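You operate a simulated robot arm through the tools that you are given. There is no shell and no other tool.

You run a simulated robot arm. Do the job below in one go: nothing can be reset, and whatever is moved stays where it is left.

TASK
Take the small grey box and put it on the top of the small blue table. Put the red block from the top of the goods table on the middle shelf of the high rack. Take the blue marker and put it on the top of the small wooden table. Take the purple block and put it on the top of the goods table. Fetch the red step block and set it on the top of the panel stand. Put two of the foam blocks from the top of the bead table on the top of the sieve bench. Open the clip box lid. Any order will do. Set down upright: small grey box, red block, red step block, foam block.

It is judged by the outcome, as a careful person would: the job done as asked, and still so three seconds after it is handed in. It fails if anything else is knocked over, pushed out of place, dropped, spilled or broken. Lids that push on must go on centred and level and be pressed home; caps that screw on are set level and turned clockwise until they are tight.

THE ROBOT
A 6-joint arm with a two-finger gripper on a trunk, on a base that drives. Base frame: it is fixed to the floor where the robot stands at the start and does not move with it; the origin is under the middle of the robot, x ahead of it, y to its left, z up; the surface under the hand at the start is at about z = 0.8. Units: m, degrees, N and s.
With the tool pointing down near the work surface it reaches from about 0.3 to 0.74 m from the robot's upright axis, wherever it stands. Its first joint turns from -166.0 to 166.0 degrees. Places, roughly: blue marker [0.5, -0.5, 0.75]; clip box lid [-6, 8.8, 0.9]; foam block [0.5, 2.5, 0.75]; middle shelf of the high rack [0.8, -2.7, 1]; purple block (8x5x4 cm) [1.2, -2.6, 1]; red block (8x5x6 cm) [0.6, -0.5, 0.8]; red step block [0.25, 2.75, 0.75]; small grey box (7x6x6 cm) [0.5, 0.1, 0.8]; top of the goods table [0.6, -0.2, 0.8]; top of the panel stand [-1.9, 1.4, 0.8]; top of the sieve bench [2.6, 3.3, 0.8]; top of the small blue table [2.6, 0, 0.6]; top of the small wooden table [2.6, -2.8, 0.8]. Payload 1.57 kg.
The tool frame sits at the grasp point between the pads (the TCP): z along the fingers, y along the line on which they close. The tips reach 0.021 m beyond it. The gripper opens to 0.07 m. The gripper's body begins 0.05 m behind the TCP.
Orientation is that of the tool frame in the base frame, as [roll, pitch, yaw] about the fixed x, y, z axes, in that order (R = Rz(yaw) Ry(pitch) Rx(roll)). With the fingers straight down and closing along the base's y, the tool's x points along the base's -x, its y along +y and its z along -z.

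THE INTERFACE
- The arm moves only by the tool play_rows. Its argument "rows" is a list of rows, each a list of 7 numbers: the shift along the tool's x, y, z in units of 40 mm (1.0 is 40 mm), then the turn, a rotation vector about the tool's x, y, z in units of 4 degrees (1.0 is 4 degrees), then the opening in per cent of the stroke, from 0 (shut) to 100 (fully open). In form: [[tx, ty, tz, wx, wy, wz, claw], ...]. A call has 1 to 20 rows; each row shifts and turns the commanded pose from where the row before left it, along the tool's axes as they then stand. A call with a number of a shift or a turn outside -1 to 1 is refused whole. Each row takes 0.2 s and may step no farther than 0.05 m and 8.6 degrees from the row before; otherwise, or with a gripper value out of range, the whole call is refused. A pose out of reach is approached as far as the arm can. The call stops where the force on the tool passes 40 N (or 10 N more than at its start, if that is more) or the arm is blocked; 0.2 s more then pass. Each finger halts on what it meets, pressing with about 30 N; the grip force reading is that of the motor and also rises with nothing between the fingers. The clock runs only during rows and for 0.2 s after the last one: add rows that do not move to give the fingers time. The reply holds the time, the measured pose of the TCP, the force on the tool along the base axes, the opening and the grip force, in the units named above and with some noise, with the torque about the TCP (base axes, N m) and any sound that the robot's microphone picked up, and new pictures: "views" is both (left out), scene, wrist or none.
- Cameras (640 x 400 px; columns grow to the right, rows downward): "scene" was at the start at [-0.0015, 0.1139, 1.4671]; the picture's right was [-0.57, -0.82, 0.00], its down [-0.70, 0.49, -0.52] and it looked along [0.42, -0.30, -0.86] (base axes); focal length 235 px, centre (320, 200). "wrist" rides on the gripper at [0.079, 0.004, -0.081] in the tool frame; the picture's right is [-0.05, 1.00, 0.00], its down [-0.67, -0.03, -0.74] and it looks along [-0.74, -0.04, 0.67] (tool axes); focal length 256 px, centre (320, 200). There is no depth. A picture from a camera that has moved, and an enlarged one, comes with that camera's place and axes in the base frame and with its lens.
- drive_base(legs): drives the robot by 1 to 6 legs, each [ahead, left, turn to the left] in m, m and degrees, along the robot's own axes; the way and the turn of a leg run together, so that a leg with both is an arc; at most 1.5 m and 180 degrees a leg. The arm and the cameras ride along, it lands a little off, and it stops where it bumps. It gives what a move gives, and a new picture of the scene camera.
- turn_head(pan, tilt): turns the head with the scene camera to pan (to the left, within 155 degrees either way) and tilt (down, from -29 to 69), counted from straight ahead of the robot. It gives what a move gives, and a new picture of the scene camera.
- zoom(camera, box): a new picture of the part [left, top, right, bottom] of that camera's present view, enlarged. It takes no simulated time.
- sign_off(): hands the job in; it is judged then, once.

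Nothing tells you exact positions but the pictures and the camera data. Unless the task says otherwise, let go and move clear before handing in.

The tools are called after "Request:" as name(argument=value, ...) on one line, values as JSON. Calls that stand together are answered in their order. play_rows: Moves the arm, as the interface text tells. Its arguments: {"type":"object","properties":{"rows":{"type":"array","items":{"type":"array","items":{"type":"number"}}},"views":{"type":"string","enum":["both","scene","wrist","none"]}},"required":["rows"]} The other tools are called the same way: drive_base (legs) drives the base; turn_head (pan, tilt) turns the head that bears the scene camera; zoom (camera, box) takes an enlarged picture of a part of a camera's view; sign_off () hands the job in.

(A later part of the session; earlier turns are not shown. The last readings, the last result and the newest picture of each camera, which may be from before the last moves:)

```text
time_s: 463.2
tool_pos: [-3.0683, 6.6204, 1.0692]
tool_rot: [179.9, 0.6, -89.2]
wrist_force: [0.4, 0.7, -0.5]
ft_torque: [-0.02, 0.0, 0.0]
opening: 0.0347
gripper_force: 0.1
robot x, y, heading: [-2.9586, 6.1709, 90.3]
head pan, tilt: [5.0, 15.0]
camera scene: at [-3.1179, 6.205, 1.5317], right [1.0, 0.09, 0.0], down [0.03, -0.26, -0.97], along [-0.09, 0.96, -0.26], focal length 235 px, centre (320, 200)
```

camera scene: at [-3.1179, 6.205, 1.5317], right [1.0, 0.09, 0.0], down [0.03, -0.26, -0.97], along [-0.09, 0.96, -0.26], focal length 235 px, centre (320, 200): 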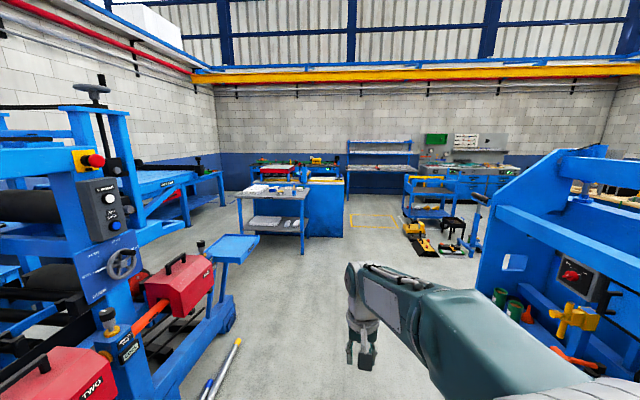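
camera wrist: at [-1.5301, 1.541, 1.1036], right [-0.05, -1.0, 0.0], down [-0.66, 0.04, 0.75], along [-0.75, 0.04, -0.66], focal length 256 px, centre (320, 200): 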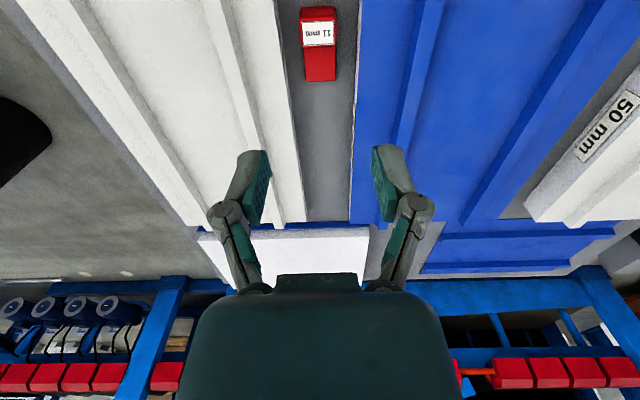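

Driving further up to look left past the end of the machine line.

Request:
drive_base(legs=[[1.5, 0, 0], [0.75, 0, 0]])

Request:
turn_head(pan=85, tilt=20)

Request:
zoom(camera="scene", box=[200, 80, 520, 280])

```text
time_s: 474.1
tool_pos: [-3.063, 8.8196, 1.069]
tool_rot: [179.9, 0.7, -89.7]
wrist_force: [-0.7, 0.5, -0.5]
ft_torque: [0.0, 0.0, -0.01]
opening: 0.035
gripper_force: 0.0
robot x, y, heading: [-2.9505, 8.3683, 89.7]
head pan, tilt: [5.0, 15.0]
camera scene: at [-3.1166, 8.4052, 1.5317], right [1.0, 0.08, 0.0], down [0.02, -0.26, -0.97], along [-0.08, 0.96, -0.26], focal length 235 px, centre (320, 200)
```

scene: 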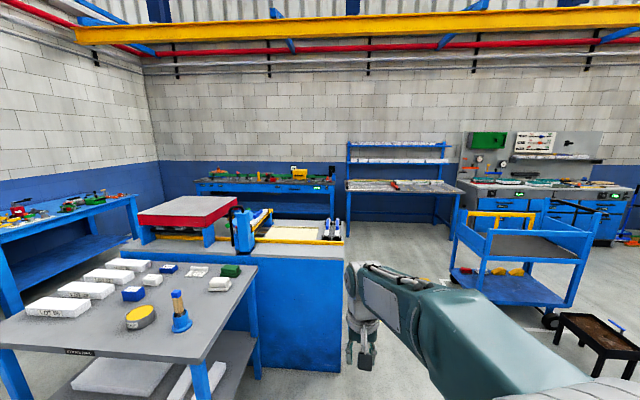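

```text
time_s: 475.6
tool_pos: [-3.0634, 8.8214, 1.0693]
tool_rot: [179.9, 0.6, -89.7]
wrist_force: [0.0, 0.3, -0.4]
ft_torque: [0.02, 0.02, 0.02]
opening: 0.0352
gripper_force: 0.1
robot x, y, heading: [-2.9518, 8.3711, 89.7]
head pan, tilt: [85.0, 20.0]
camera scene: at [-3.2018, 8.3207, 1.5236], right [0.09, 1.0, 0.0], down [0.34, -0.03, -0.94], along [-0.94, 0.09, -0.34], focal length 235 px, centre (320, 200)
```

scene: 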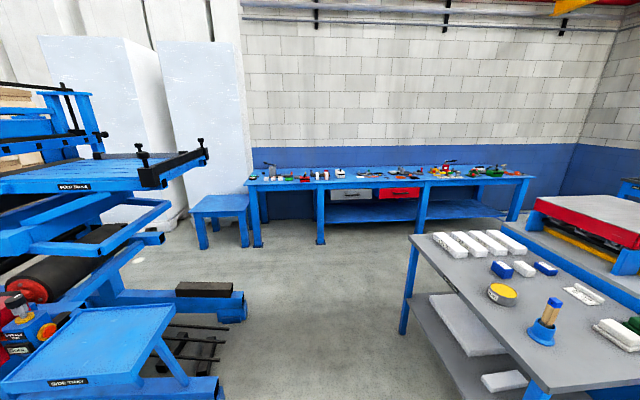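

```text
2.00 times, centred on (360, 180) of scene
camera zoom: at [-3.2018, 8.3207, 1.5236], right [0.09, 1.0, 0.0], down [0.34, -0.03, -0.94], along [-0.94, 0.09, -0.34], focal length 470 px, centre (240, 240)
```

zoom: 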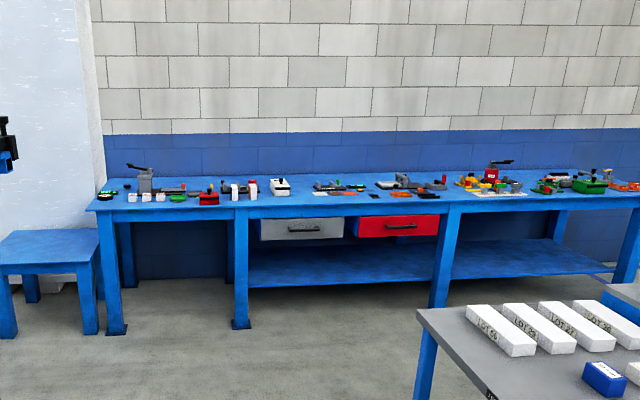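

A long blue bench along the wall carries many small items; the clip box should be the light box near (−6, 8.8). I'll turn and drive between the machine end and the grey table toward it.

Request:
drive_base(legs=[[0, 0, 90], [0, -0.1, 0], [1.5, 0, 0]])

Request:
turn_head(pan=-5, tilt=30)

Request:
zoom(camera="scene", box=[180, 60, 500, 260])

```text
time_s: 487.7
tool_pos: [-4.9137, 8.3524, 1.0705]
tool_rot: [180.0, 0.6, 0.3]
wrist_force: [0.0, 0.2, 0.2]
ft_torque: [0.03, 0.01, -0.02]
opening: 0.0349
gripper_force: 0.0
robot x, y, heading: [-4.4684, 8.4587, 180.1]
head pan, tilt: [85.0, 20.0]
camera scene: at [-4.4144, 8.2128, 1.5236], right [-1.0, 0.09, 0.0], down [0.03, 0.34, -0.94], along [-0.08, -0.94, -0.34], focal length 235 px, centre (320, 200)
```

scene: 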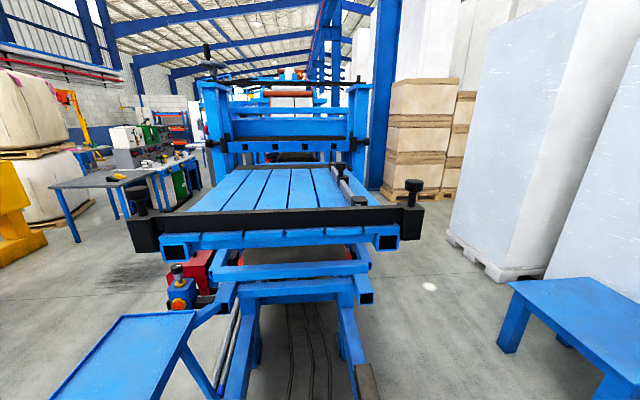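

```text
time_s: 489.3
tool_pos: [-4.9145, 8.3522, 1.0689]
tool_rot: [179.9, 0.6, 0.3]
wrist_force: [0.0, 0.2, 0.2]
ft_torque: [0.01, -0.02, -0.01]
opening: 0.0349
gripper_force: 0.1
robot x, y, heading: [-4.464, 8.4604, 179.7]
head pan, tilt: [-5.0, 30.0]
camera scene: at [-4.4961, 8.3136, 1.5076], right [0.09, 1.0, 0.0], down [0.5, -0.04, -0.87], along [-0.86, 0.08, -0.5], focal length 235 px, centre (320, 200)
```

scene: 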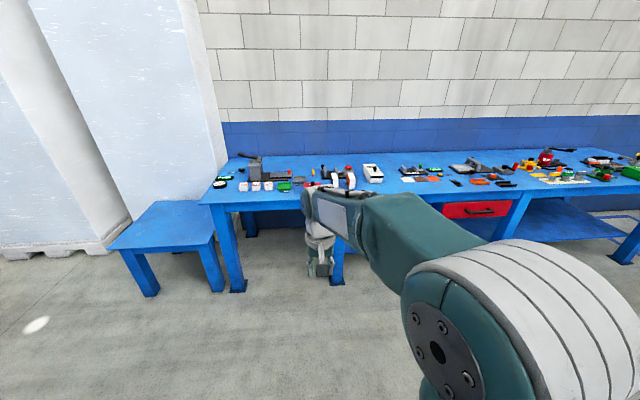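

```text
2.00 times, centred on (340, 160) of scene
camera zoom: at [-4.4961, 8.3136, 1.5076], right [0.09, 1.0, 0.0], down [0.5, -0.04, -0.87], along [-0.86, 0.08, -0.5], focal length 470 px, centre (280, 280)
```

zoom: 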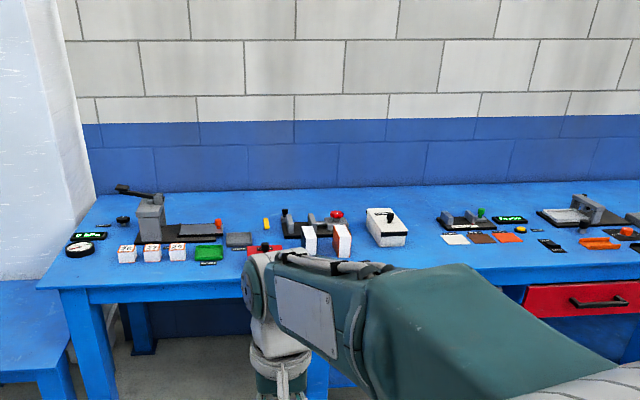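

The white box with a black clip at about (−5.8, 8.77) is the clip box. I'll raise the hand and drive up to the bench.

Request:
play_rows(rows=[[0, 0, -0.9, 0, 0, 0, 50], [0, 0, -0.9, 0, 0, 0, 50], [0, 0, -0.9, 0, 0, 0, 50], [0, 0, 0, 0, 0, 0, 50]], views="none")

Request:
drive_base(legs=[[0.5, 0, 0], [0, -0.3, 0]])

Request:
turn_head(pan=-5, tilt=40)

Request:
zoom(camera="scene", box=[200, 80, 440, 230])

```text
time_s: 490.3
tool_pos: [-4.9123, 8.3509, 1.1796]
tool_rot: [179.8, 0.6, 0.3]
wrist_force: [0.5, -0.1, 0.7]
ft_torque: [0.03, -0.01, -0.02]
opening: 0.0351
gripper_force: 0.0
robot x, y, heading: [-4.4645, 8.4622, 179.7]
head pan, tilt: [-5.0, 30.0]
```

```text
time_s: 494.9
tool_pos: [-5.4086, 8.6454, 1.1781]
tool_rot: [179.9, 0.6, 0.6]
wrist_force: [0.5, -0.3, 0.7]
ft_torque: [0.0, 0.01, -0.04]
opening: 0.035
gripper_force: 0.0
robot x, y, heading: [-4.9584, 8.7614, -180.1]
head pan, tilt: [-5.0, 30.0]
camera scene: at [-4.9909, 8.6063, 1.5069], right [0.09, 1.0, 0.01], down [0.5, -0.04, -0.87], along [-0.86, 0.08, -0.5], focal length 235 px, centre (320, 200)
```

scene: 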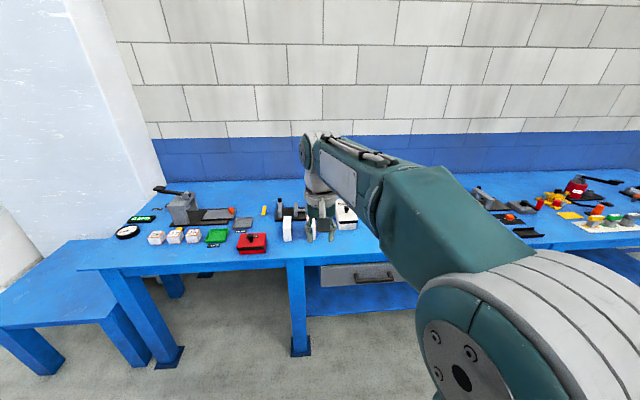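

```text
time_s: 495.6
tool_pos: [-5.4077, 8.6487, 1.1782]
tool_rot: [179.8, 0.6, 0.6]
wrist_force: [-0.8, -0.4, 0.0]
ft_torque: [0.01, 0.03, 0.01]
opening: 0.0352
gripper_force: 0.1
robot x, y, heading: [-4.9576, 8.7605, -180.1]
head pan, tilt: [-5.0, 40.0]
camera scene: at [-4.9855, 8.6081, 1.4919], right [0.09, 1.0, 0.0], down [0.64, -0.05, -0.77], along [-0.76, 0.07, -0.64], focal length 235 px, centre (320, 200)
```

scene: 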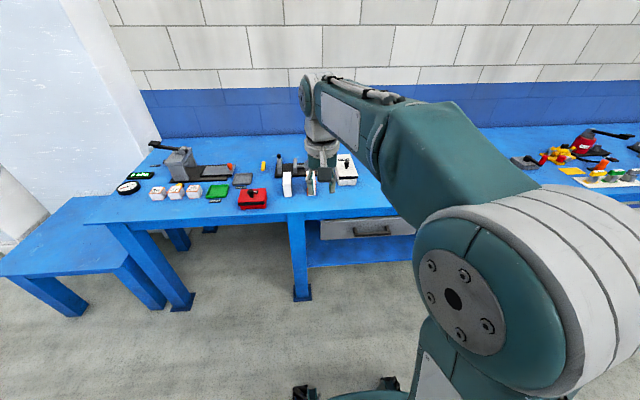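

```text
2.67 times, centred on (320, 155) of scene
camera zoom: at [-4.9855, 8.6081, 1.4919], right [0.09, 1.0, 0.0], down [0.64, -0.05, -0.77], along [-0.76, 0.07, -0.64], focal length 627 px, centre (320, 320)
```

zoom: 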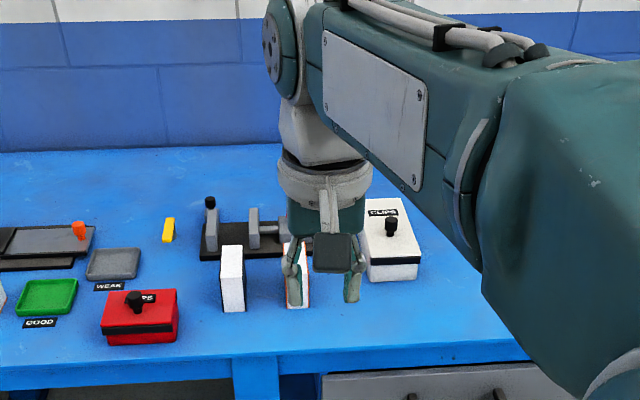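

Two boxes have knobbed lids: a white one labelled "CLIPS" at ≈(−5.83, 8.81) and a red one further left. I'll move the arm aside a bit and read both labels.

Request:
play_rows(rows=[[0.5, -0.9, 0, 0, 0, 0, 50], [0.5, -0.9, 0, 0, 0, 0, 50], [0.5, -0.9, 0, 0, 0, 0, 50], [0.5, -0.9, 0, 0, 0, 0, 50], [0, -0.9, 0, 0, 0, 0, 50], [0, 0, 0, 0, 0, 0, 50]], views="none")

Request:
zoom(camera="scene", box=[220, 120, 400, 232])

Request:
zoom(camera="scene", box=[220, 160, 300, 210])

Request:
zoom(camera="scene", box=[300, 140, 380, 190])

```text
time_s: 497.0
tool_pos: [-5.3294, 8.8335, 1.1747]
tool_rot: [179.7, 0.5, 0.5]
wrist_force: [0.0, -0.1, 0.3]
ft_torque: [-0.01, 0.0, 0.02]
opening: 0.0348
gripper_force: 0.0
robot x, y, heading: [-4.9595, 8.7605, 180.1]
head pan, tilt: [-5.0, 40.0]
```

```text
3.56 times, centred on (310, 176) of scene
camera zoom: at [-4.985, 8.6129, 1.4923], right [0.09, 1.0, 0.0], down [0.64, -0.06, -0.77], along [-0.76, 0.07, -0.64], focal length 836 px, centre (356, 285)
```

zoom: 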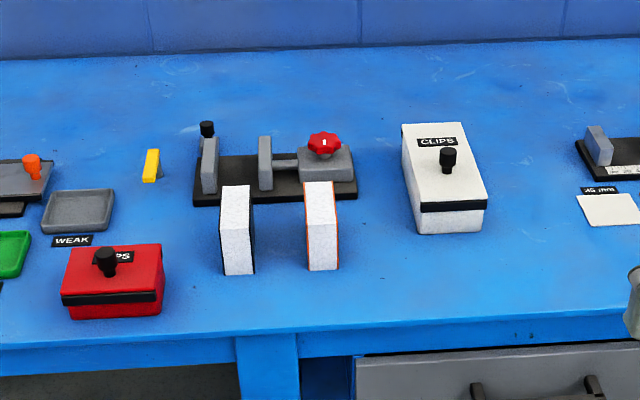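

```text
8.00 times, centred on (260, 185) of scene
camera zoom: at [-4.985, 8.6129, 1.4923], right [0.09, 1.0, 0.0], down [0.64, -0.06, -0.77], along [-0.76, 0.07, -0.64], focal length 1880 px, centre (800, 320)
```

zoom: 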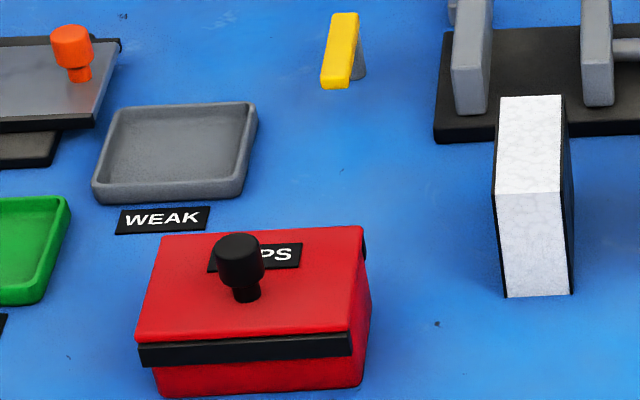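

```text
8.00 times, centred on (340, 165) of scene
camera zoom: at [-4.985, 8.6129, 1.4923], right [0.09, 1.0, 0.0], down [0.64, -0.06, -0.77], along [-0.76, 0.07, -0.64], focal length 1880 px, centre (160, 480)
```

zoom: 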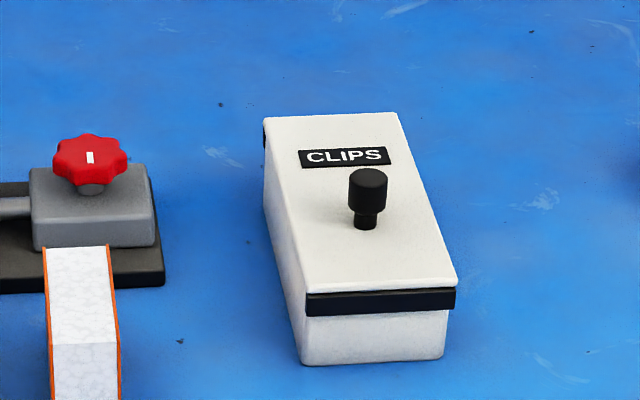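

The white box is the CLIPS box (matching the given place). Its lid has a knob and seems hinged at the back. I'll study it with the wrist camera before acting.

Request:
play_rows(rows=[[0, 0, 0, 0, 0, 0, 50]], views="wrist")

Request:
zoom(camera="wrist", box=[220, 180, 420, 305])

Request:
drive_base(legs=[[0.25, 0.0, 0]])

Request:
zoom(camera="scene", box=[200, 120, 440, 270])

```text
time_s: 497.4
tool_pos: [-5.3291, 8.8329, 1.1751]
tool_rot: [179.8, 0.6, 0.7]
wrist_force: [0.7, -0.7, 0.5]
ft_torque: [0.01, 0.0, 0.0]
opening: 0.0351
gripper_force: 0.1
robot x, y, heading: [-4.9618, 8.7564, 180.1]
head pan, tilt: [-5.0, 40.0]
camera wrist: at [-5.2482, 8.8292, 1.256], right [-0.04, -1.0, 0.0], down [-0.66, 0.03, 0.75], along [-0.75, 0.03, -0.66], focal length 256 px, centre (320, 200)
```

wrist: 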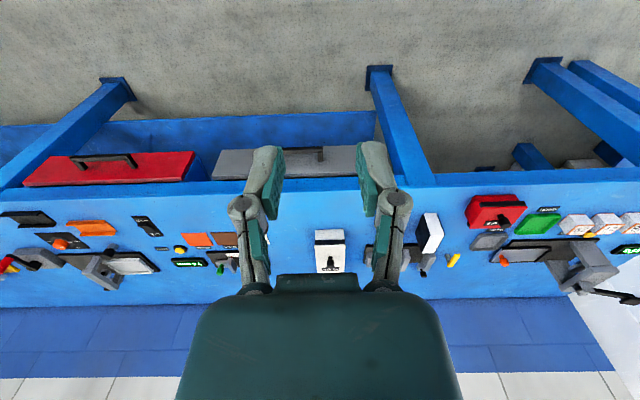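

```text
3.20 times, centred on (320, 242) of wrist
camera zoom: at [-5.2482, 8.8292, 1.256], right [-0.04, -1.0, 0.0], down [-0.66, 0.03, 0.75], along [-0.75, 0.03, -0.66], focal length 819 px, centre (320, 64)
```

zoom: 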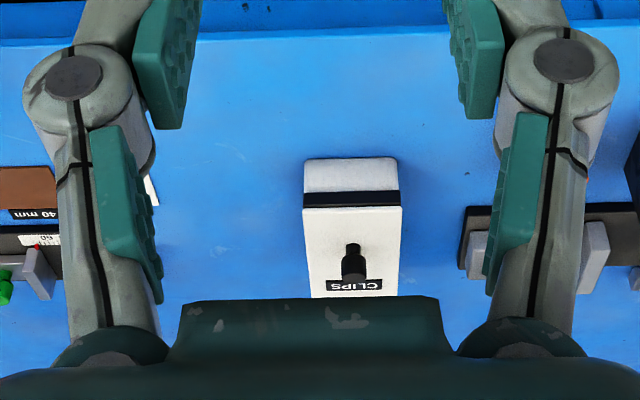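

```text
time_s: 499.2
tool_pos: [-5.5808, 8.835, 1.1773]
tool_rot: [179.9, 0.6, 0.3]
wrist_force: [-0.3, -0.2, 0.1]
ft_torque: [0.04, 0.0, 0.0]
opening: 0.0349
gripper_force: 0.0
robot x, y, heading: [-5.2132, 8.764, 179.9]
head pan, tilt: [-5.0, 40.0]
camera scene: at [-5.238, 8.6133, 1.4923], right [0.09, 1.0, 0.0], down [0.64, -0.06, -0.77], along [-0.76, 0.07, -0.64], focal length 235 px, centre (320, 200)
```

scene: 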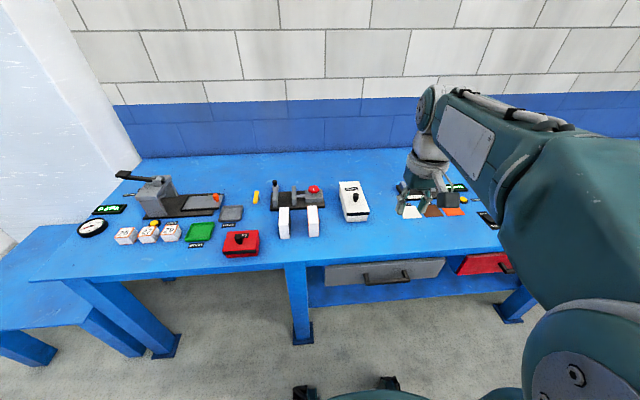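

```text
2.67 times, centred on (320, 195) of scene
camera zoom: at [-5.238, 8.6133, 1.4923], right [0.09, 1.0, 0.0], down [0.64, -0.06, -0.77], along [-0.76, 0.07, -0.64], focal length 627 px, centre (320, 213)
```

zoom: 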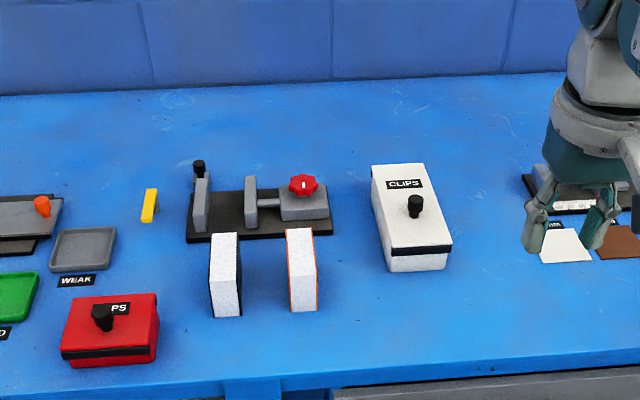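

Bench z≈0.80; the lid spans x −5.91…−6.12, y 8.78–8.875 with its hinge at the back and the knob at about (−5.975, 8.832), top z≈0.893. I'll line the robot up with it and come over the knob.

Request:
drive_base(legs=[[0.13, -0.066, 0]])

Request:
play_rows(rows=[[-0.8, 0, 0, 0, -0.15, 0, 70], [-0.8, 0, 0.2, 0, 0, 0, 70], [-0.8, 0, 0.4, 0, 0, 0, 70], [-0.8, 0, 0.6, 0, 0, 0, 70], [-0.8, 0, 0.8, 0, 0, 0, 70], [0, 0, 0.8, 0, 0, 0, 70], [0, 0, 0, 0, 0, 0, 70]])

Request:
zoom(camera="wrist", box=[200, 40, 440, 190])

Request:
zoom(camera="scene", box=[240, 120, 440, 245])

```text
time_s: 500.6
tool_pos: [-5.7086, 8.8985, 1.1758]
tool_rot: [179.8, 0.6, 0.2]
wrist_force: [-0.8, -0.4, 0.5]
ft_torque: [-0.02, 0.0, 0.01]
opening: 0.0351
gripper_force: 0.1
robot x, y, heading: [-5.3425, 8.8264, 179.7]
head pan, tilt: [-5.0, 40.0]
camera scene: at [-5.3661, 8.6752, 1.4919], right [0.09, 1.0, 0.0], down [0.64, -0.06, -0.77], along [-0.76, 0.07, -0.64], focal length 235 px, centre (320, 200)
```

scene: 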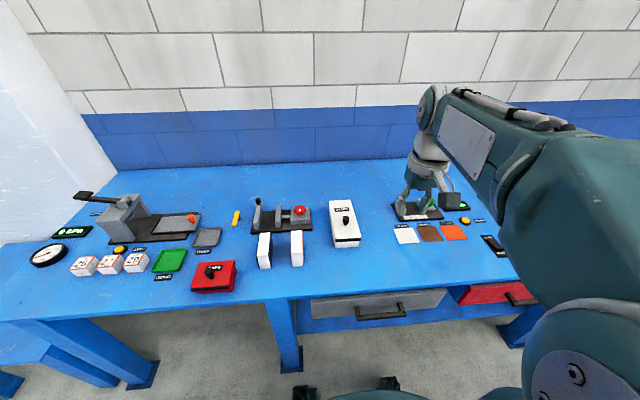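

```text
time_s: 502.2
tool_pos: [-5.8719, 8.8984, 1.0661]
tool_rot: [179.7, 1.2, 0.3]
wrist_force: [-0.3, -0.2, 0.4]
ft_torque: [-0.02, 0.02, 0.01]
opening: 0.0492
gripper_force: 0.1
robot x, y, heading: [-5.3384, 8.8238, 180.0]
head pan, tilt: [-5.0, 40.0]
camera scene: at [-5.3671, 8.6783, 1.4923], right [0.09, 1.0, 0.0], down [0.64, -0.06, -0.77], along [-0.76, 0.07, -0.64], focal length 235 px, centre (320, 200)
camera wrist: at [-5.7905, 8.8956, 1.1459], right [-0.05, -1.0, 0.01], down [-0.65, 0.04, 0.76], along [-0.76, 0.03, -0.65], focal length 256 px, centre (320, 200)
```

scene: 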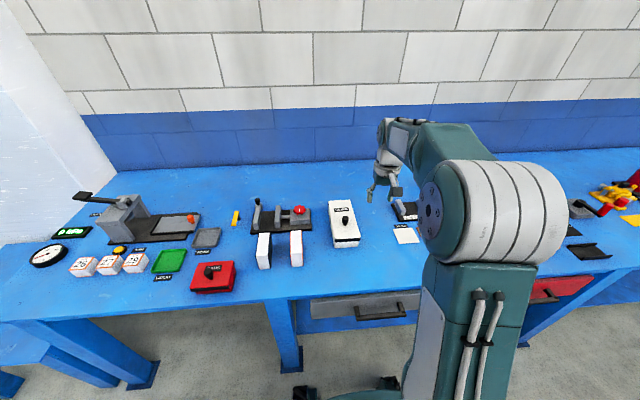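
wrist: 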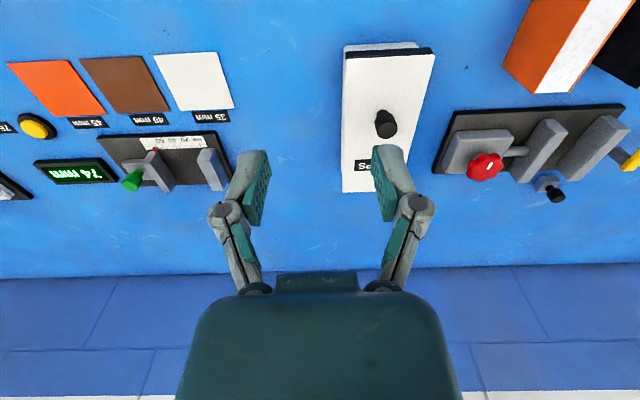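

```text
2.67 times, centred on (320, 115) of wrist
camera zoom: at [-5.7905, 8.8956, 1.1459], right [-0.05, -1.0, 0.01], down [-0.65, 0.04, 0.76], along [-0.76, 0.03, -0.65], focal length 683 px, centre (320, 427)
```

zoom: 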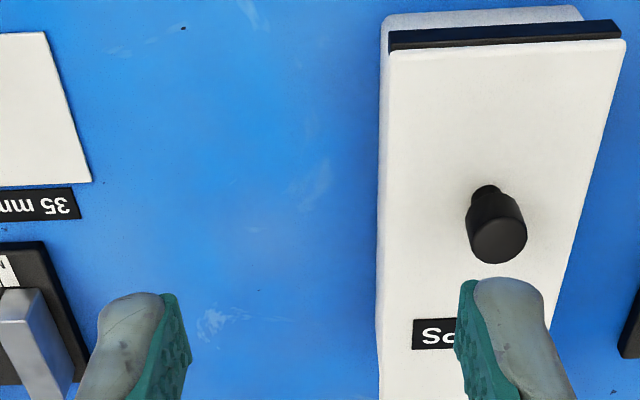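

```text
3.20 times, centred on (340, 182) of scene
camera zoom: at [-5.3671, 8.6783, 1.4923], right [0.09, 1.0, 0.0], down [0.64, -0.06, -0.77], along [-0.76, 0.07, -0.64], focal length 752 px, centre (256, 256)
```

zoom: 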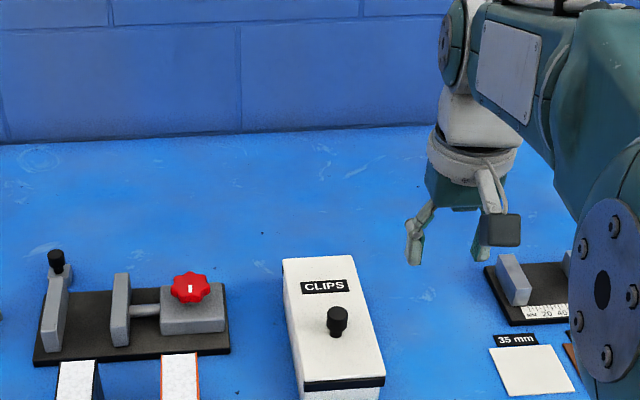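

Knob at about (−5.970, 8.825). Moving over it.

Request:
play_rows(rows=[[-0.61, 0.46, 0, 0, 0.3, 0, 70], [-0.61, 0.46, 0.3, 0, 0, 0, 70], [-0.61, 0.46, 0.5, 0, 0, 0, 70], [-0.61, 0.46, 0.6, 0, 0, 0, 70], [0, 0, 0.9, 0, 0, 0, 70], [0, 0, 0.3, 0, 0, 0, 70], [0, 0, 0, 0, 0, 0, 70]])

Request:
zoom(camera="wrist", box=[200, 40, 440, 190])

Request:
zoom(camera="scene", box=[260, 140, 420, 240])

```text
time_s: 503.8
tool_pos: [-5.9694, 8.8236, 0.9638]
tool_rot: [179.7, 0.0, 0.3]
wrist_force: [1.6, 0.2, -0.1]
ft_torque: [-0.02, -0.02, 0.02]
opening: 0.049
gripper_force: 0.1
robot x, y, heading: [-5.3398, 8.827, 179.7]
head pan, tilt: [-5.0, 40.0]
camera scene: at [-5.3677, 8.6782, 1.4922], right [0.09, 1.0, 0.0], down [0.64, -0.06, -0.77], along [-0.76, 0.07, -0.64], focal length 235 px, centre (320, 200)
camera wrist: at [-5.8895, 8.8202, 1.0451], right [-0.05, -1.0, 0.01], down [-0.67, 0.04, 0.74], along [-0.74, 0.03, -0.67], focal length 256 px, centre (320, 200)
```

scene: 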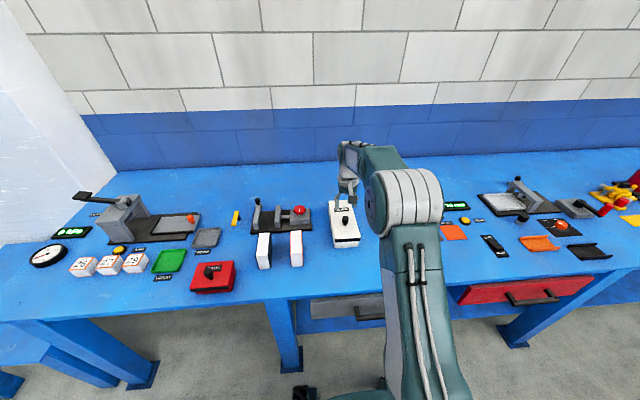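
wrist: 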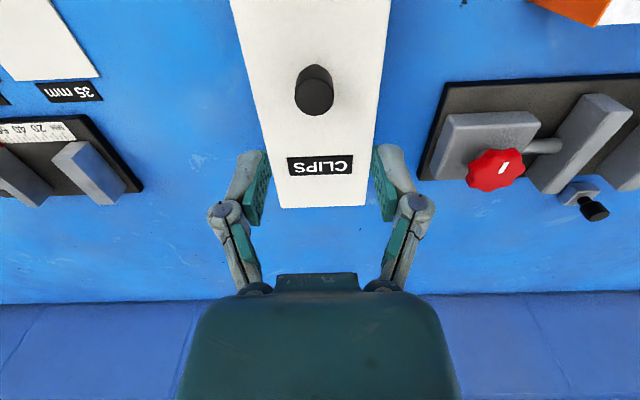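

```text
2.67 times, centred on (320, 115) of wrist
camera zoom: at [-5.8895, 8.8202, 1.0451], right [-0.05, -1.0, 0.01], down [-0.67, 0.04, 0.74], along [-0.74, 0.03, -0.67], focal length 683 px, centre (320, 427)
```

zoom: 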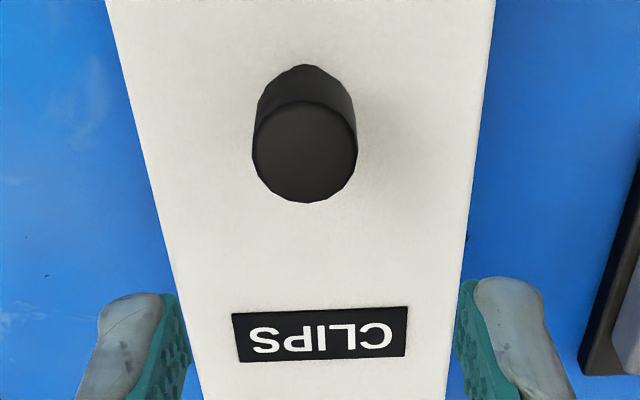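

```text
4.00 times, centred on (340, 190) of scene
camera zoom: at [-5.3677, 8.6782, 1.4922], right [0.09, 1.0, 0.0], down [0.64, -0.06, -0.77], along [-0.76, 0.07, -0.64], focal length 940 px, centre (240, 240)
```

zoom: 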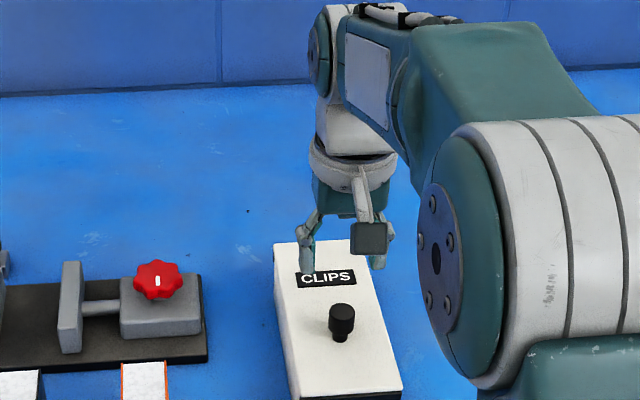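

Knob centre ≈(−5.963, 8.826), diameter 2.4 cm. Shifting 6 mm, lowering to it and closing.

Request:
play_rows(rows=[[0.16, -0.06, 0.6, 0, 0, 0, 70], [0, 0, 0.7, 0, 0, 0, 70], [0, 0, 0.45, 0, 0, 0, 70], [0, 0, 0.3, 0, 0, 0, 70], [0, 0, 0, 0, 0, 0, 70]], views="wrist")

Request:
zoom(camera="wrist", box=[200, 100, 440, 250])

```text
time_s: 505.0
tool_pos: [-5.9635, 8.8271, 0.8821]
tool_rot: [179.7, 0.0, 0.2]
wrist_force: [2.0, -0.6, 5.2]
ft_torque: [0.16, -0.07, -0.08]
opening: 0.0512
gripper_force: 1.7
robot x, y, heading: [-5.3418, 8.8264, 179.9]
head pan, tilt: [-5.0, 40.0]
camera wrist: at [-5.883, 8.823, 0.9632], right [-0.05, -1.0, 0.01], down [-0.67, 0.04, 0.74], along [-0.74, 0.03, -0.67], focal length 256 px, centre (320, 200)
```

wrist: 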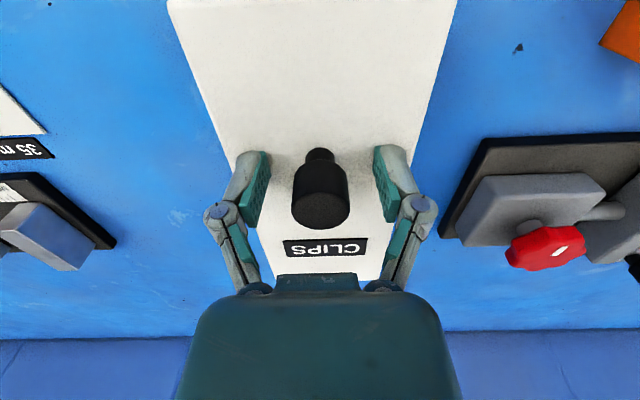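

```text
2.67 times, centred on (320, 175) of wrist
camera zoom: at [-5.883, 8.823, 0.9632], right [-0.05, -1.0, 0.01], down [-0.67, 0.04, 0.74], along [-0.74, 0.03, -0.67], focal length 683 px, centre (320, 267)
```

zoom: 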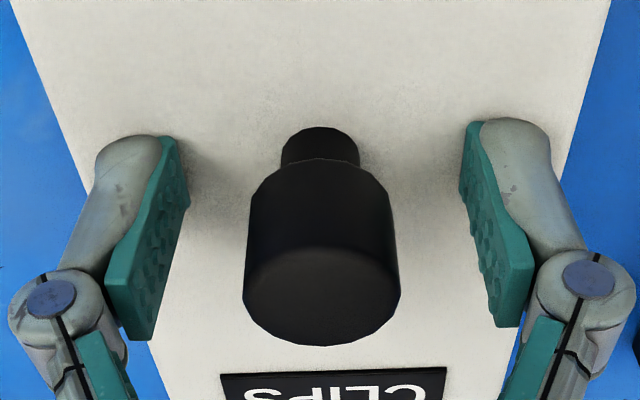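

Fingertips just touch the lid; raising 4 mm and closing on the knob.

Request:
play_rows(rows=[[0, 0, -0.1, 0, 0, 0, 70], [0, 0, 0, 0, 0, 0, 40], [0, 0, 0, 0, 0, 0, 0], [0, 0, 0, 0, 0, 0, 0], [0, 0, 0, 0, 0, 0, 0]], views="wrist")

```text
time_s: 506.2
tool_pos: [-5.9623, 8.8255, 0.8865]
tool_rot: [179.8, 0.1, 0.3]
wrist_force: [1.7, 0.7, 10.9]
ft_torque: [0.03, -0.16, 0.01]
opening: 0.0239
gripper_force: 31.6
robot x, y, heading: [-5.3415, 8.8253, 179.7]
head pan, tilt: [-5.0, 40.0]
camera wrist: at [-5.8831, 8.8231, 0.9677], right [-0.05, -1.0, 0.01], down [-0.67, 0.04, 0.75], along [-0.74, 0.03, -0.67], focal length 256 px, centre (320, 200)
```

wrist: 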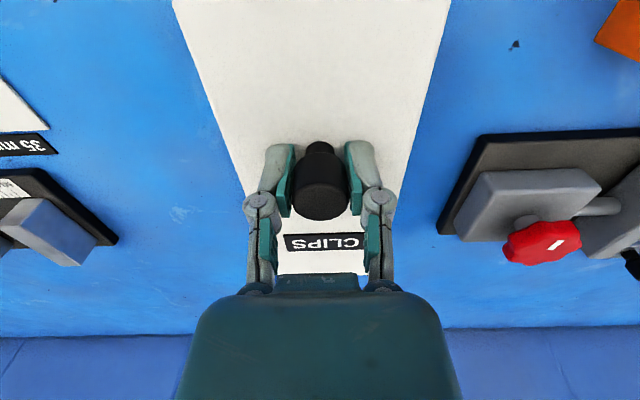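

Gripped the knob (2.4 cm). First a small lift along the assumed hinge arc (~10°) to see how the lid moves.

Request:
play_rows(rows=[[-0.05, 0, -0.2, 0, 0, 0, 0], [-0.08, 0, -0.23, 0, 0, 0, 0], [-0.1, 0, -0.23, 0, 0, 0, 0], [0, 0, 0, 0, 0, 0, 0]])

Request:
zoom(camera="scene", box=[280, 160, 400, 235])

```text
time_s: 507.2
tool_pos: [-5.9749, 8.8259, 0.9125]
tool_rot: [179.6, 0.1, 0.4]
wrist_force: [-3.2, 0.2, -24.7]
ft_torque: [-0.05, 0.63, 0.09]
opening: 0.0217
gripper_force: 31.9
robot x, y, heading: [-5.3411, 8.8228, 179.7]
head pan, tilt: [-5.0, 40.0]
camera scene: at [-5.3702, 8.6783, 1.4921], right [0.09, 1.0, 0.0], down [0.64, -0.06, -0.76], along [-0.76, 0.07, -0.65], focal length 235 px, centre (320, 200)
camera wrist: at [-5.8936, 8.823, 0.9942], right [-0.05, -1.0, 0.01], down [-0.66, 0.04, 0.75], along [-0.75, 0.03, -0.67], focal length 256 px, centre (320, 200)
```

scene: 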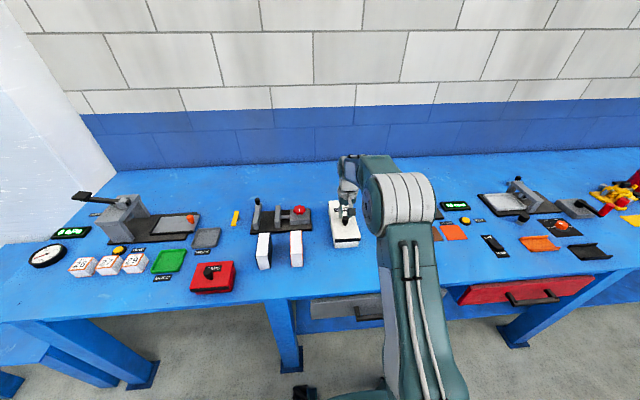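
wrist: 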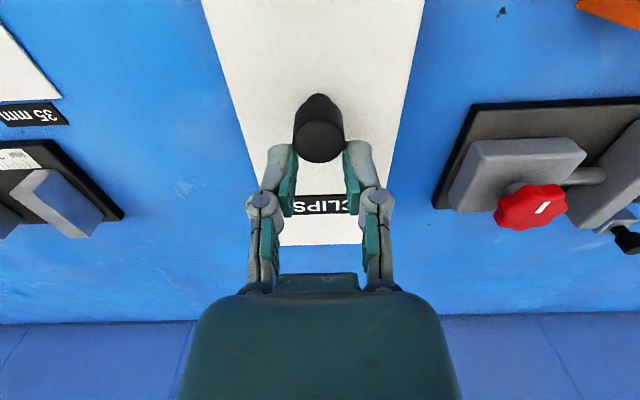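

```text
5.33 times, centred on (340, 198) of scene
camera zoom: at [-5.3702, 8.6783, 1.4921], right [0.09, 1.0, 0.0], down [0.64, -0.06, -0.76], along [-0.76, 0.07, -0.65], focal length 1253 px, centre (213, 213)
```

zoom: 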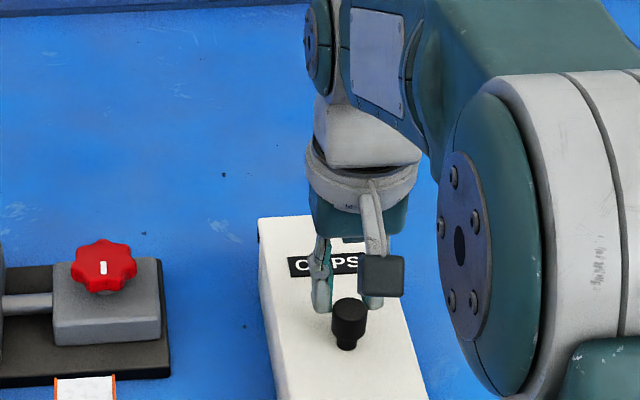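

The lid did not rise with ~25 N; the fingers slid up the knob. I'll ease back, release, and inspect the lid's construction (it may slide, or be latched).

Request:
play_rows(rows=[[0.1, 0, 0.23, 0, 0, 0, 0], [0.08, 0, 0.1, 0, 0, 0, 0], [0, 0, 0, 0, 0, 0, 40], [0, 0, 0, 0, 0, 0, 70], [0, 0, -0.6, 0, 0, 0, 70], [0, 0, -0.9, 0, 0, 0, 70], [0, 0, -0.9, 0, 0, 0, 70], [0, -0.9, -0.5, 0, 0, 0, 70], [0, -0.9, 0, 0, 0, 0, 70], [0, -0.9, 0, 0, 0, 0, 70], [0, -0.9, 0, 0, 0, 0, 70], [0, -0.9, 0, 0, 0, 0, 70], [0, 0, 0, 0, 0, 0, 70]])

Request:
zoom(camera="scene", box=[300, 180, 380, 255])

Request:
zoom(camera="scene", box=[180, 240, 250, 305])

```text
time_s: 507.8
tool_pos: [-5.9724, 8.8271, 0.9102]
tool_rot: [179.7, 1.6, 0.2]
wrist_force: [-0.4, -0.2, 0.5]
ft_torque: [0.01, 0.66, -0.13]
opening: 0.0226
gripper_force: 32.2
robot x, y, heading: [-5.3397, 8.8241, 179.7]
head pan, tilt: [-5.0, 40.0]
stopped in row 2: the force on the tool passed its limit at 53 N (the readings are from after the stop); the commanded pose is now the measured one
camera scene: at [-5.3683, 8.6781, 1.4922], right [0.09, 1.0, 0.0], down [0.64, -0.06, -0.77], along [-0.76, 0.07, -0.64], focal length 235 px, centre (320, 200)
camera wrist: at [-5.8902, 8.8231, 0.9896], right [-0.05, -1.0, 0.01], down [-0.65, 0.04, 0.76], along [-0.76, 0.03, -0.65], focal length 256 px, centre (320, 200)
```

scene: 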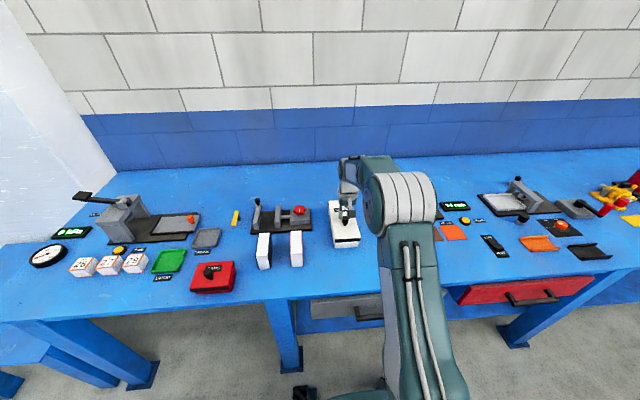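
wrist: 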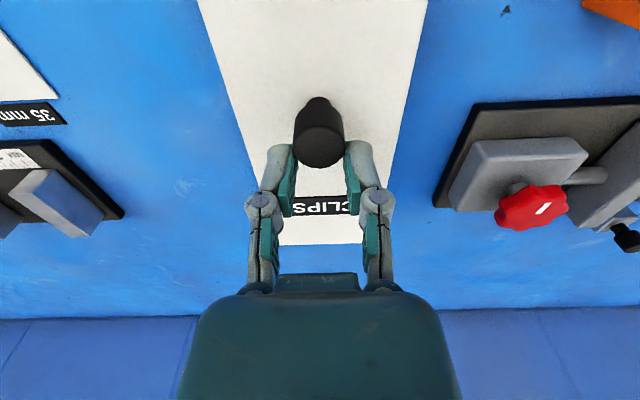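

```text
5.33 times, centred on (340, 218) of scene
camera zoom: at [-5.3683, 8.6781, 1.4922], right [0.09, 1.0, 0.0], down [0.64, -0.06, -0.77], along [-0.76, 0.07, -0.64], focal length 1253 px, centre (213, 107)
```

zoom: 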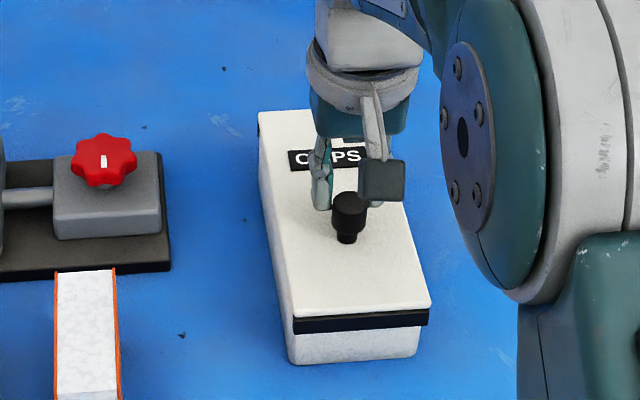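

```text
6.15 times, centred on (215, 272) of scene
camera zoom: at [-5.3683, 8.6781, 1.4922], right [0.09, 1.0, 0.0], down [0.64, -0.06, -0.77], along [-0.76, 0.07, -0.64], focal length 1446 px, centre (966, -246)
```

zoom: 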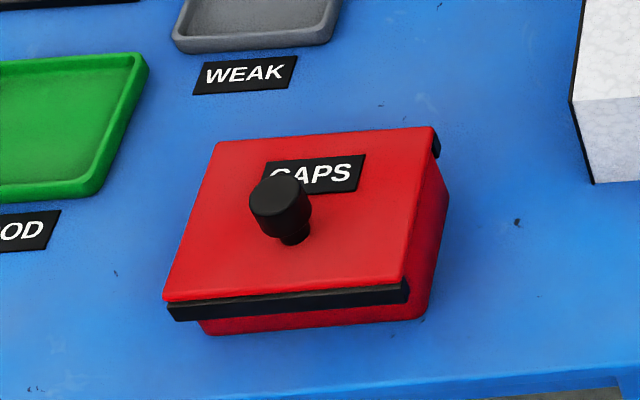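

The red box reads "CAPS", so the white one is right. The lid didn't move at all; I'll release and lift away, then look at the lid's edges from the side.

Request:
play_rows(rows=[[0, 0, 0, 0, 0, 0, 40], [0, 0, 0, 0, 0, 0, 70], [0, 0, 0, 0, 0, 0, 70], [0, 0, -0.6, 0, -0.4, 0, 70], [0, 0, -0.9, 0, 0, 0, 70], [0, 0, -0.9, 0, 0, 0, 70], [0, -0.9, -0.5, 0, 0, 0, 70], [0, -0.9, 0, 0, 0, 0, 70], [0, -0.9, 0, 0, 0, 0, 70], [0, -0.9, 0, 0, 0, 0, 70], [0, -0.9, 0, 0, 0, 0, 70], [0, 0, 0, 0, 0, 0, 70]])

Request:
zoom(camera="scene", box=[310, 190, 390, 255])

```text
time_s: 510.4
tool_pos: [-5.9683, 9.0078, 1.0229]
tool_rot: [179.7, 3.1, 0.3]
wrist_force: [-0.4, -0.8, 0.4]
ft_torque: [0.03, 0.02, 0.01]
opening: 0.049
gripper_force: 0.1
robot x, y, heading: [-5.3403, 8.8261, 179.6]
head pan, tilt: [-5.0, 40.0]
camera scene: at [-5.3684, 8.6793, 1.4924], right [0.09, 1.0, 0.0], down [0.64, -0.06, -0.77], along [-0.76, 0.07, -0.64], focal length 235 px, centre (320, 200)
camera wrist: at [-5.8841, 9.0047, 1.0998], right [-0.05, -1.0, 0.01], down [-0.62, 0.04, 0.78], along [-0.78, 0.03, -0.63], focal length 256 px, centre (320, 200)
```

scene: 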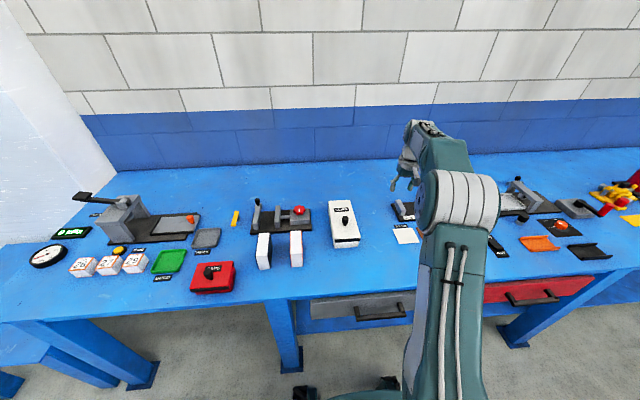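
wrist: 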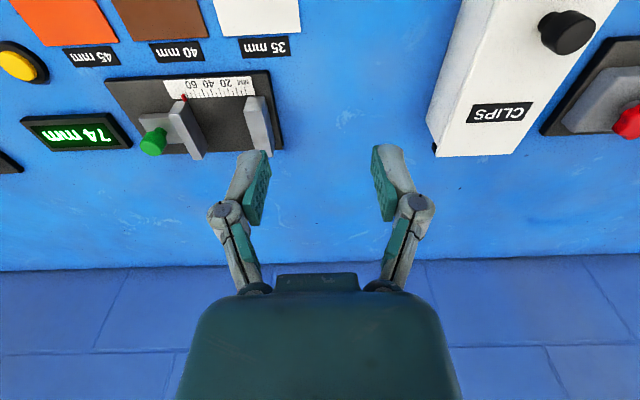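

```text
6.15 times, centred on (350, 222) of scene
camera zoom: at [-5.3684, 8.6793, 1.4924], right [0.09, 1.0, 0.0], down [0.64, -0.06, -0.77], along [-0.76, 0.07, -0.64], focal length 1446 px, centre (135, 62)
```

zoom: 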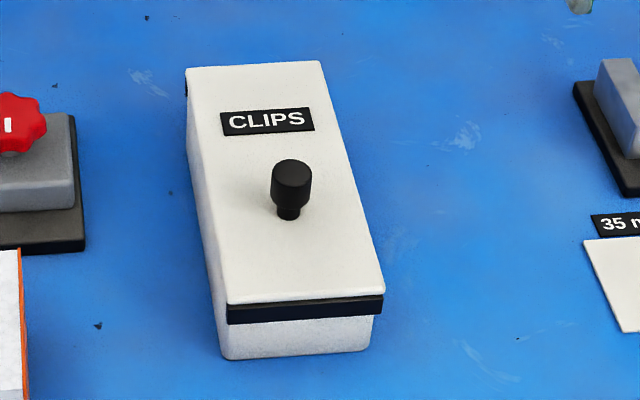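

Request:
zoom(camera="wrist", box=[420, 0, 640, 165])

```text
2.42 times, centred on (530, 82) of wrist
camera zoom: at [-5.8841, 9.0047, 1.0998], right [-0.05, -1.0, 0.01], down [-0.62, 0.04, 0.78], along [-0.78, 0.03, -0.63], focal length 621 px, centre (-189, 485)
```

zoom: 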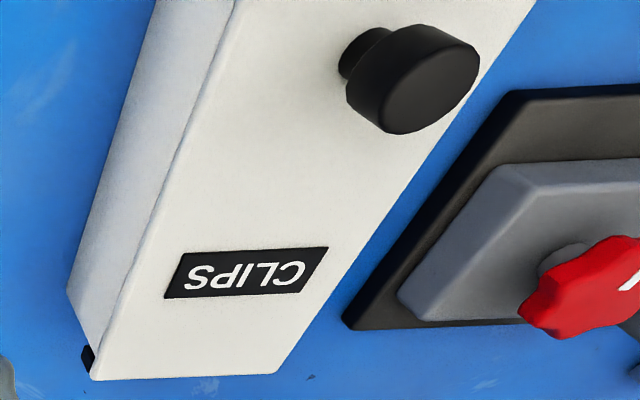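

The lid is a slab with black strips under its front and back ends, so it more likely slides than hinges. I'll take the knob again low down and probe gently sideways with small motions, watching the force.

Request:
play_rows(rows=[[0, 0, 0, 0, 0.78, 0, 70], [0, 0.9, 0, 0, 0, 0, 70], [0, 0.9, 0, 0, 0, 0, 70], [0, 0.9, 0, 0, 0, 0, 70], [0, 0.9, 0, 0, 0, 0, 70], [0, 0.95, 0, 0, 0, 0, 70], [0, 0, 0, 0, 0, 0, 70]], views="wrist")

Request:
zoom(camera="wrist", box=[200, 0, 440, 150])

```text
time_s: 512.0
tool_pos: [-5.965, 8.8246, 1.026]
tool_rot: [179.7, 0.0, 0.3]
wrist_force: [-0.3, -0.7, 0.5]
ft_torque: [0.0, 0.01, -0.02]
opening: 0.0489
gripper_force: 0.0
robot x, y, heading: [-5.3424, 8.8302, 179.8]
head pan, tilt: [-5.0, 40.0]
camera wrist: at [-5.8837, 8.821, 1.1064], right [-0.05, -1.0, 0.01], down [-0.67, 0.04, 0.74], along [-0.74, 0.03, -0.67], focal length 256 px, centre (320, 200)
```

wrist: 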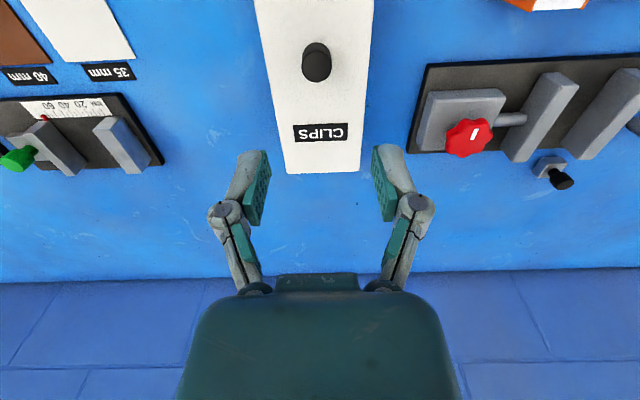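

```text
2.67 times, centred on (320, 75) of wrist
camera zoom: at [-5.8837, 8.821, 1.1064], right [-0.05, -1.0, 0.01], down [-0.67, 0.04, 0.74], along [-0.74, 0.03, -0.67], focal length 683 px, centre (320, 533)
```

zoom: 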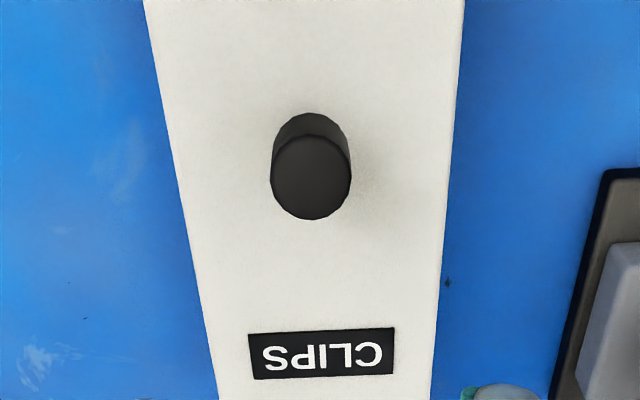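

Request:
play_rows(rows=[[0.04, -0.03, 0.9, 0, 0, 0, 70], [0, 0, 0.9, 0, 0, 0, 70], [0, 0, 0.9, 0, 0, 0, 70], [0, 0, 0.5, 0, 0, 0, 70], [0, 0, 0.27, 0, 0, 0, 70], [0, 0, 0, 0, 0, 0, 70], [0, 0, 0, 0, 0, 0, 40], [0, 0, 0, 0, 0, 0, 0], [0, 0, 0, 0, 0, 0, 0], [0, 0, 0, 0, 0, 0, 0]], views="none")

Request:
play_rows(rows=[[0, 0, -0.06, 0, 0, 0, 0], [0, -0.08, 0, 0, 0, 0, 0], [0, 0, 0, 0, 0, 0, 0]], views="none")

```text
time_s: 514.2
tool_pos: [-5.9641, 8.8262, 0.8874]
tool_rot: [179.7, -0.1, 0.3]
wrist_force: [-0.1, 3.1, 2.2]
ft_torque: [0.14, 0.0, -0.02]
opening: 0.0241
gripper_force: 32.2
robot x, y, heading: [-5.3434, 8.8252, 179.7]
head pan, tilt: [-5.0, 40.0]
```

```text
time_s: 515.0
tool_pos: [-5.9644, 8.8288, 0.8892]
tool_rot: [179.6, -0.1, 0.3]
wrist_force: [-0.9, -0.8, -23.3]
ft_torque: [-0.07, 0.54, 0.05]
opening: 0.0235
gripper_force: 32.3
robot x, y, heading: [-5.3422, 8.8248, 179.7]
head pan, tilt: [-5.0, 40.0]
```

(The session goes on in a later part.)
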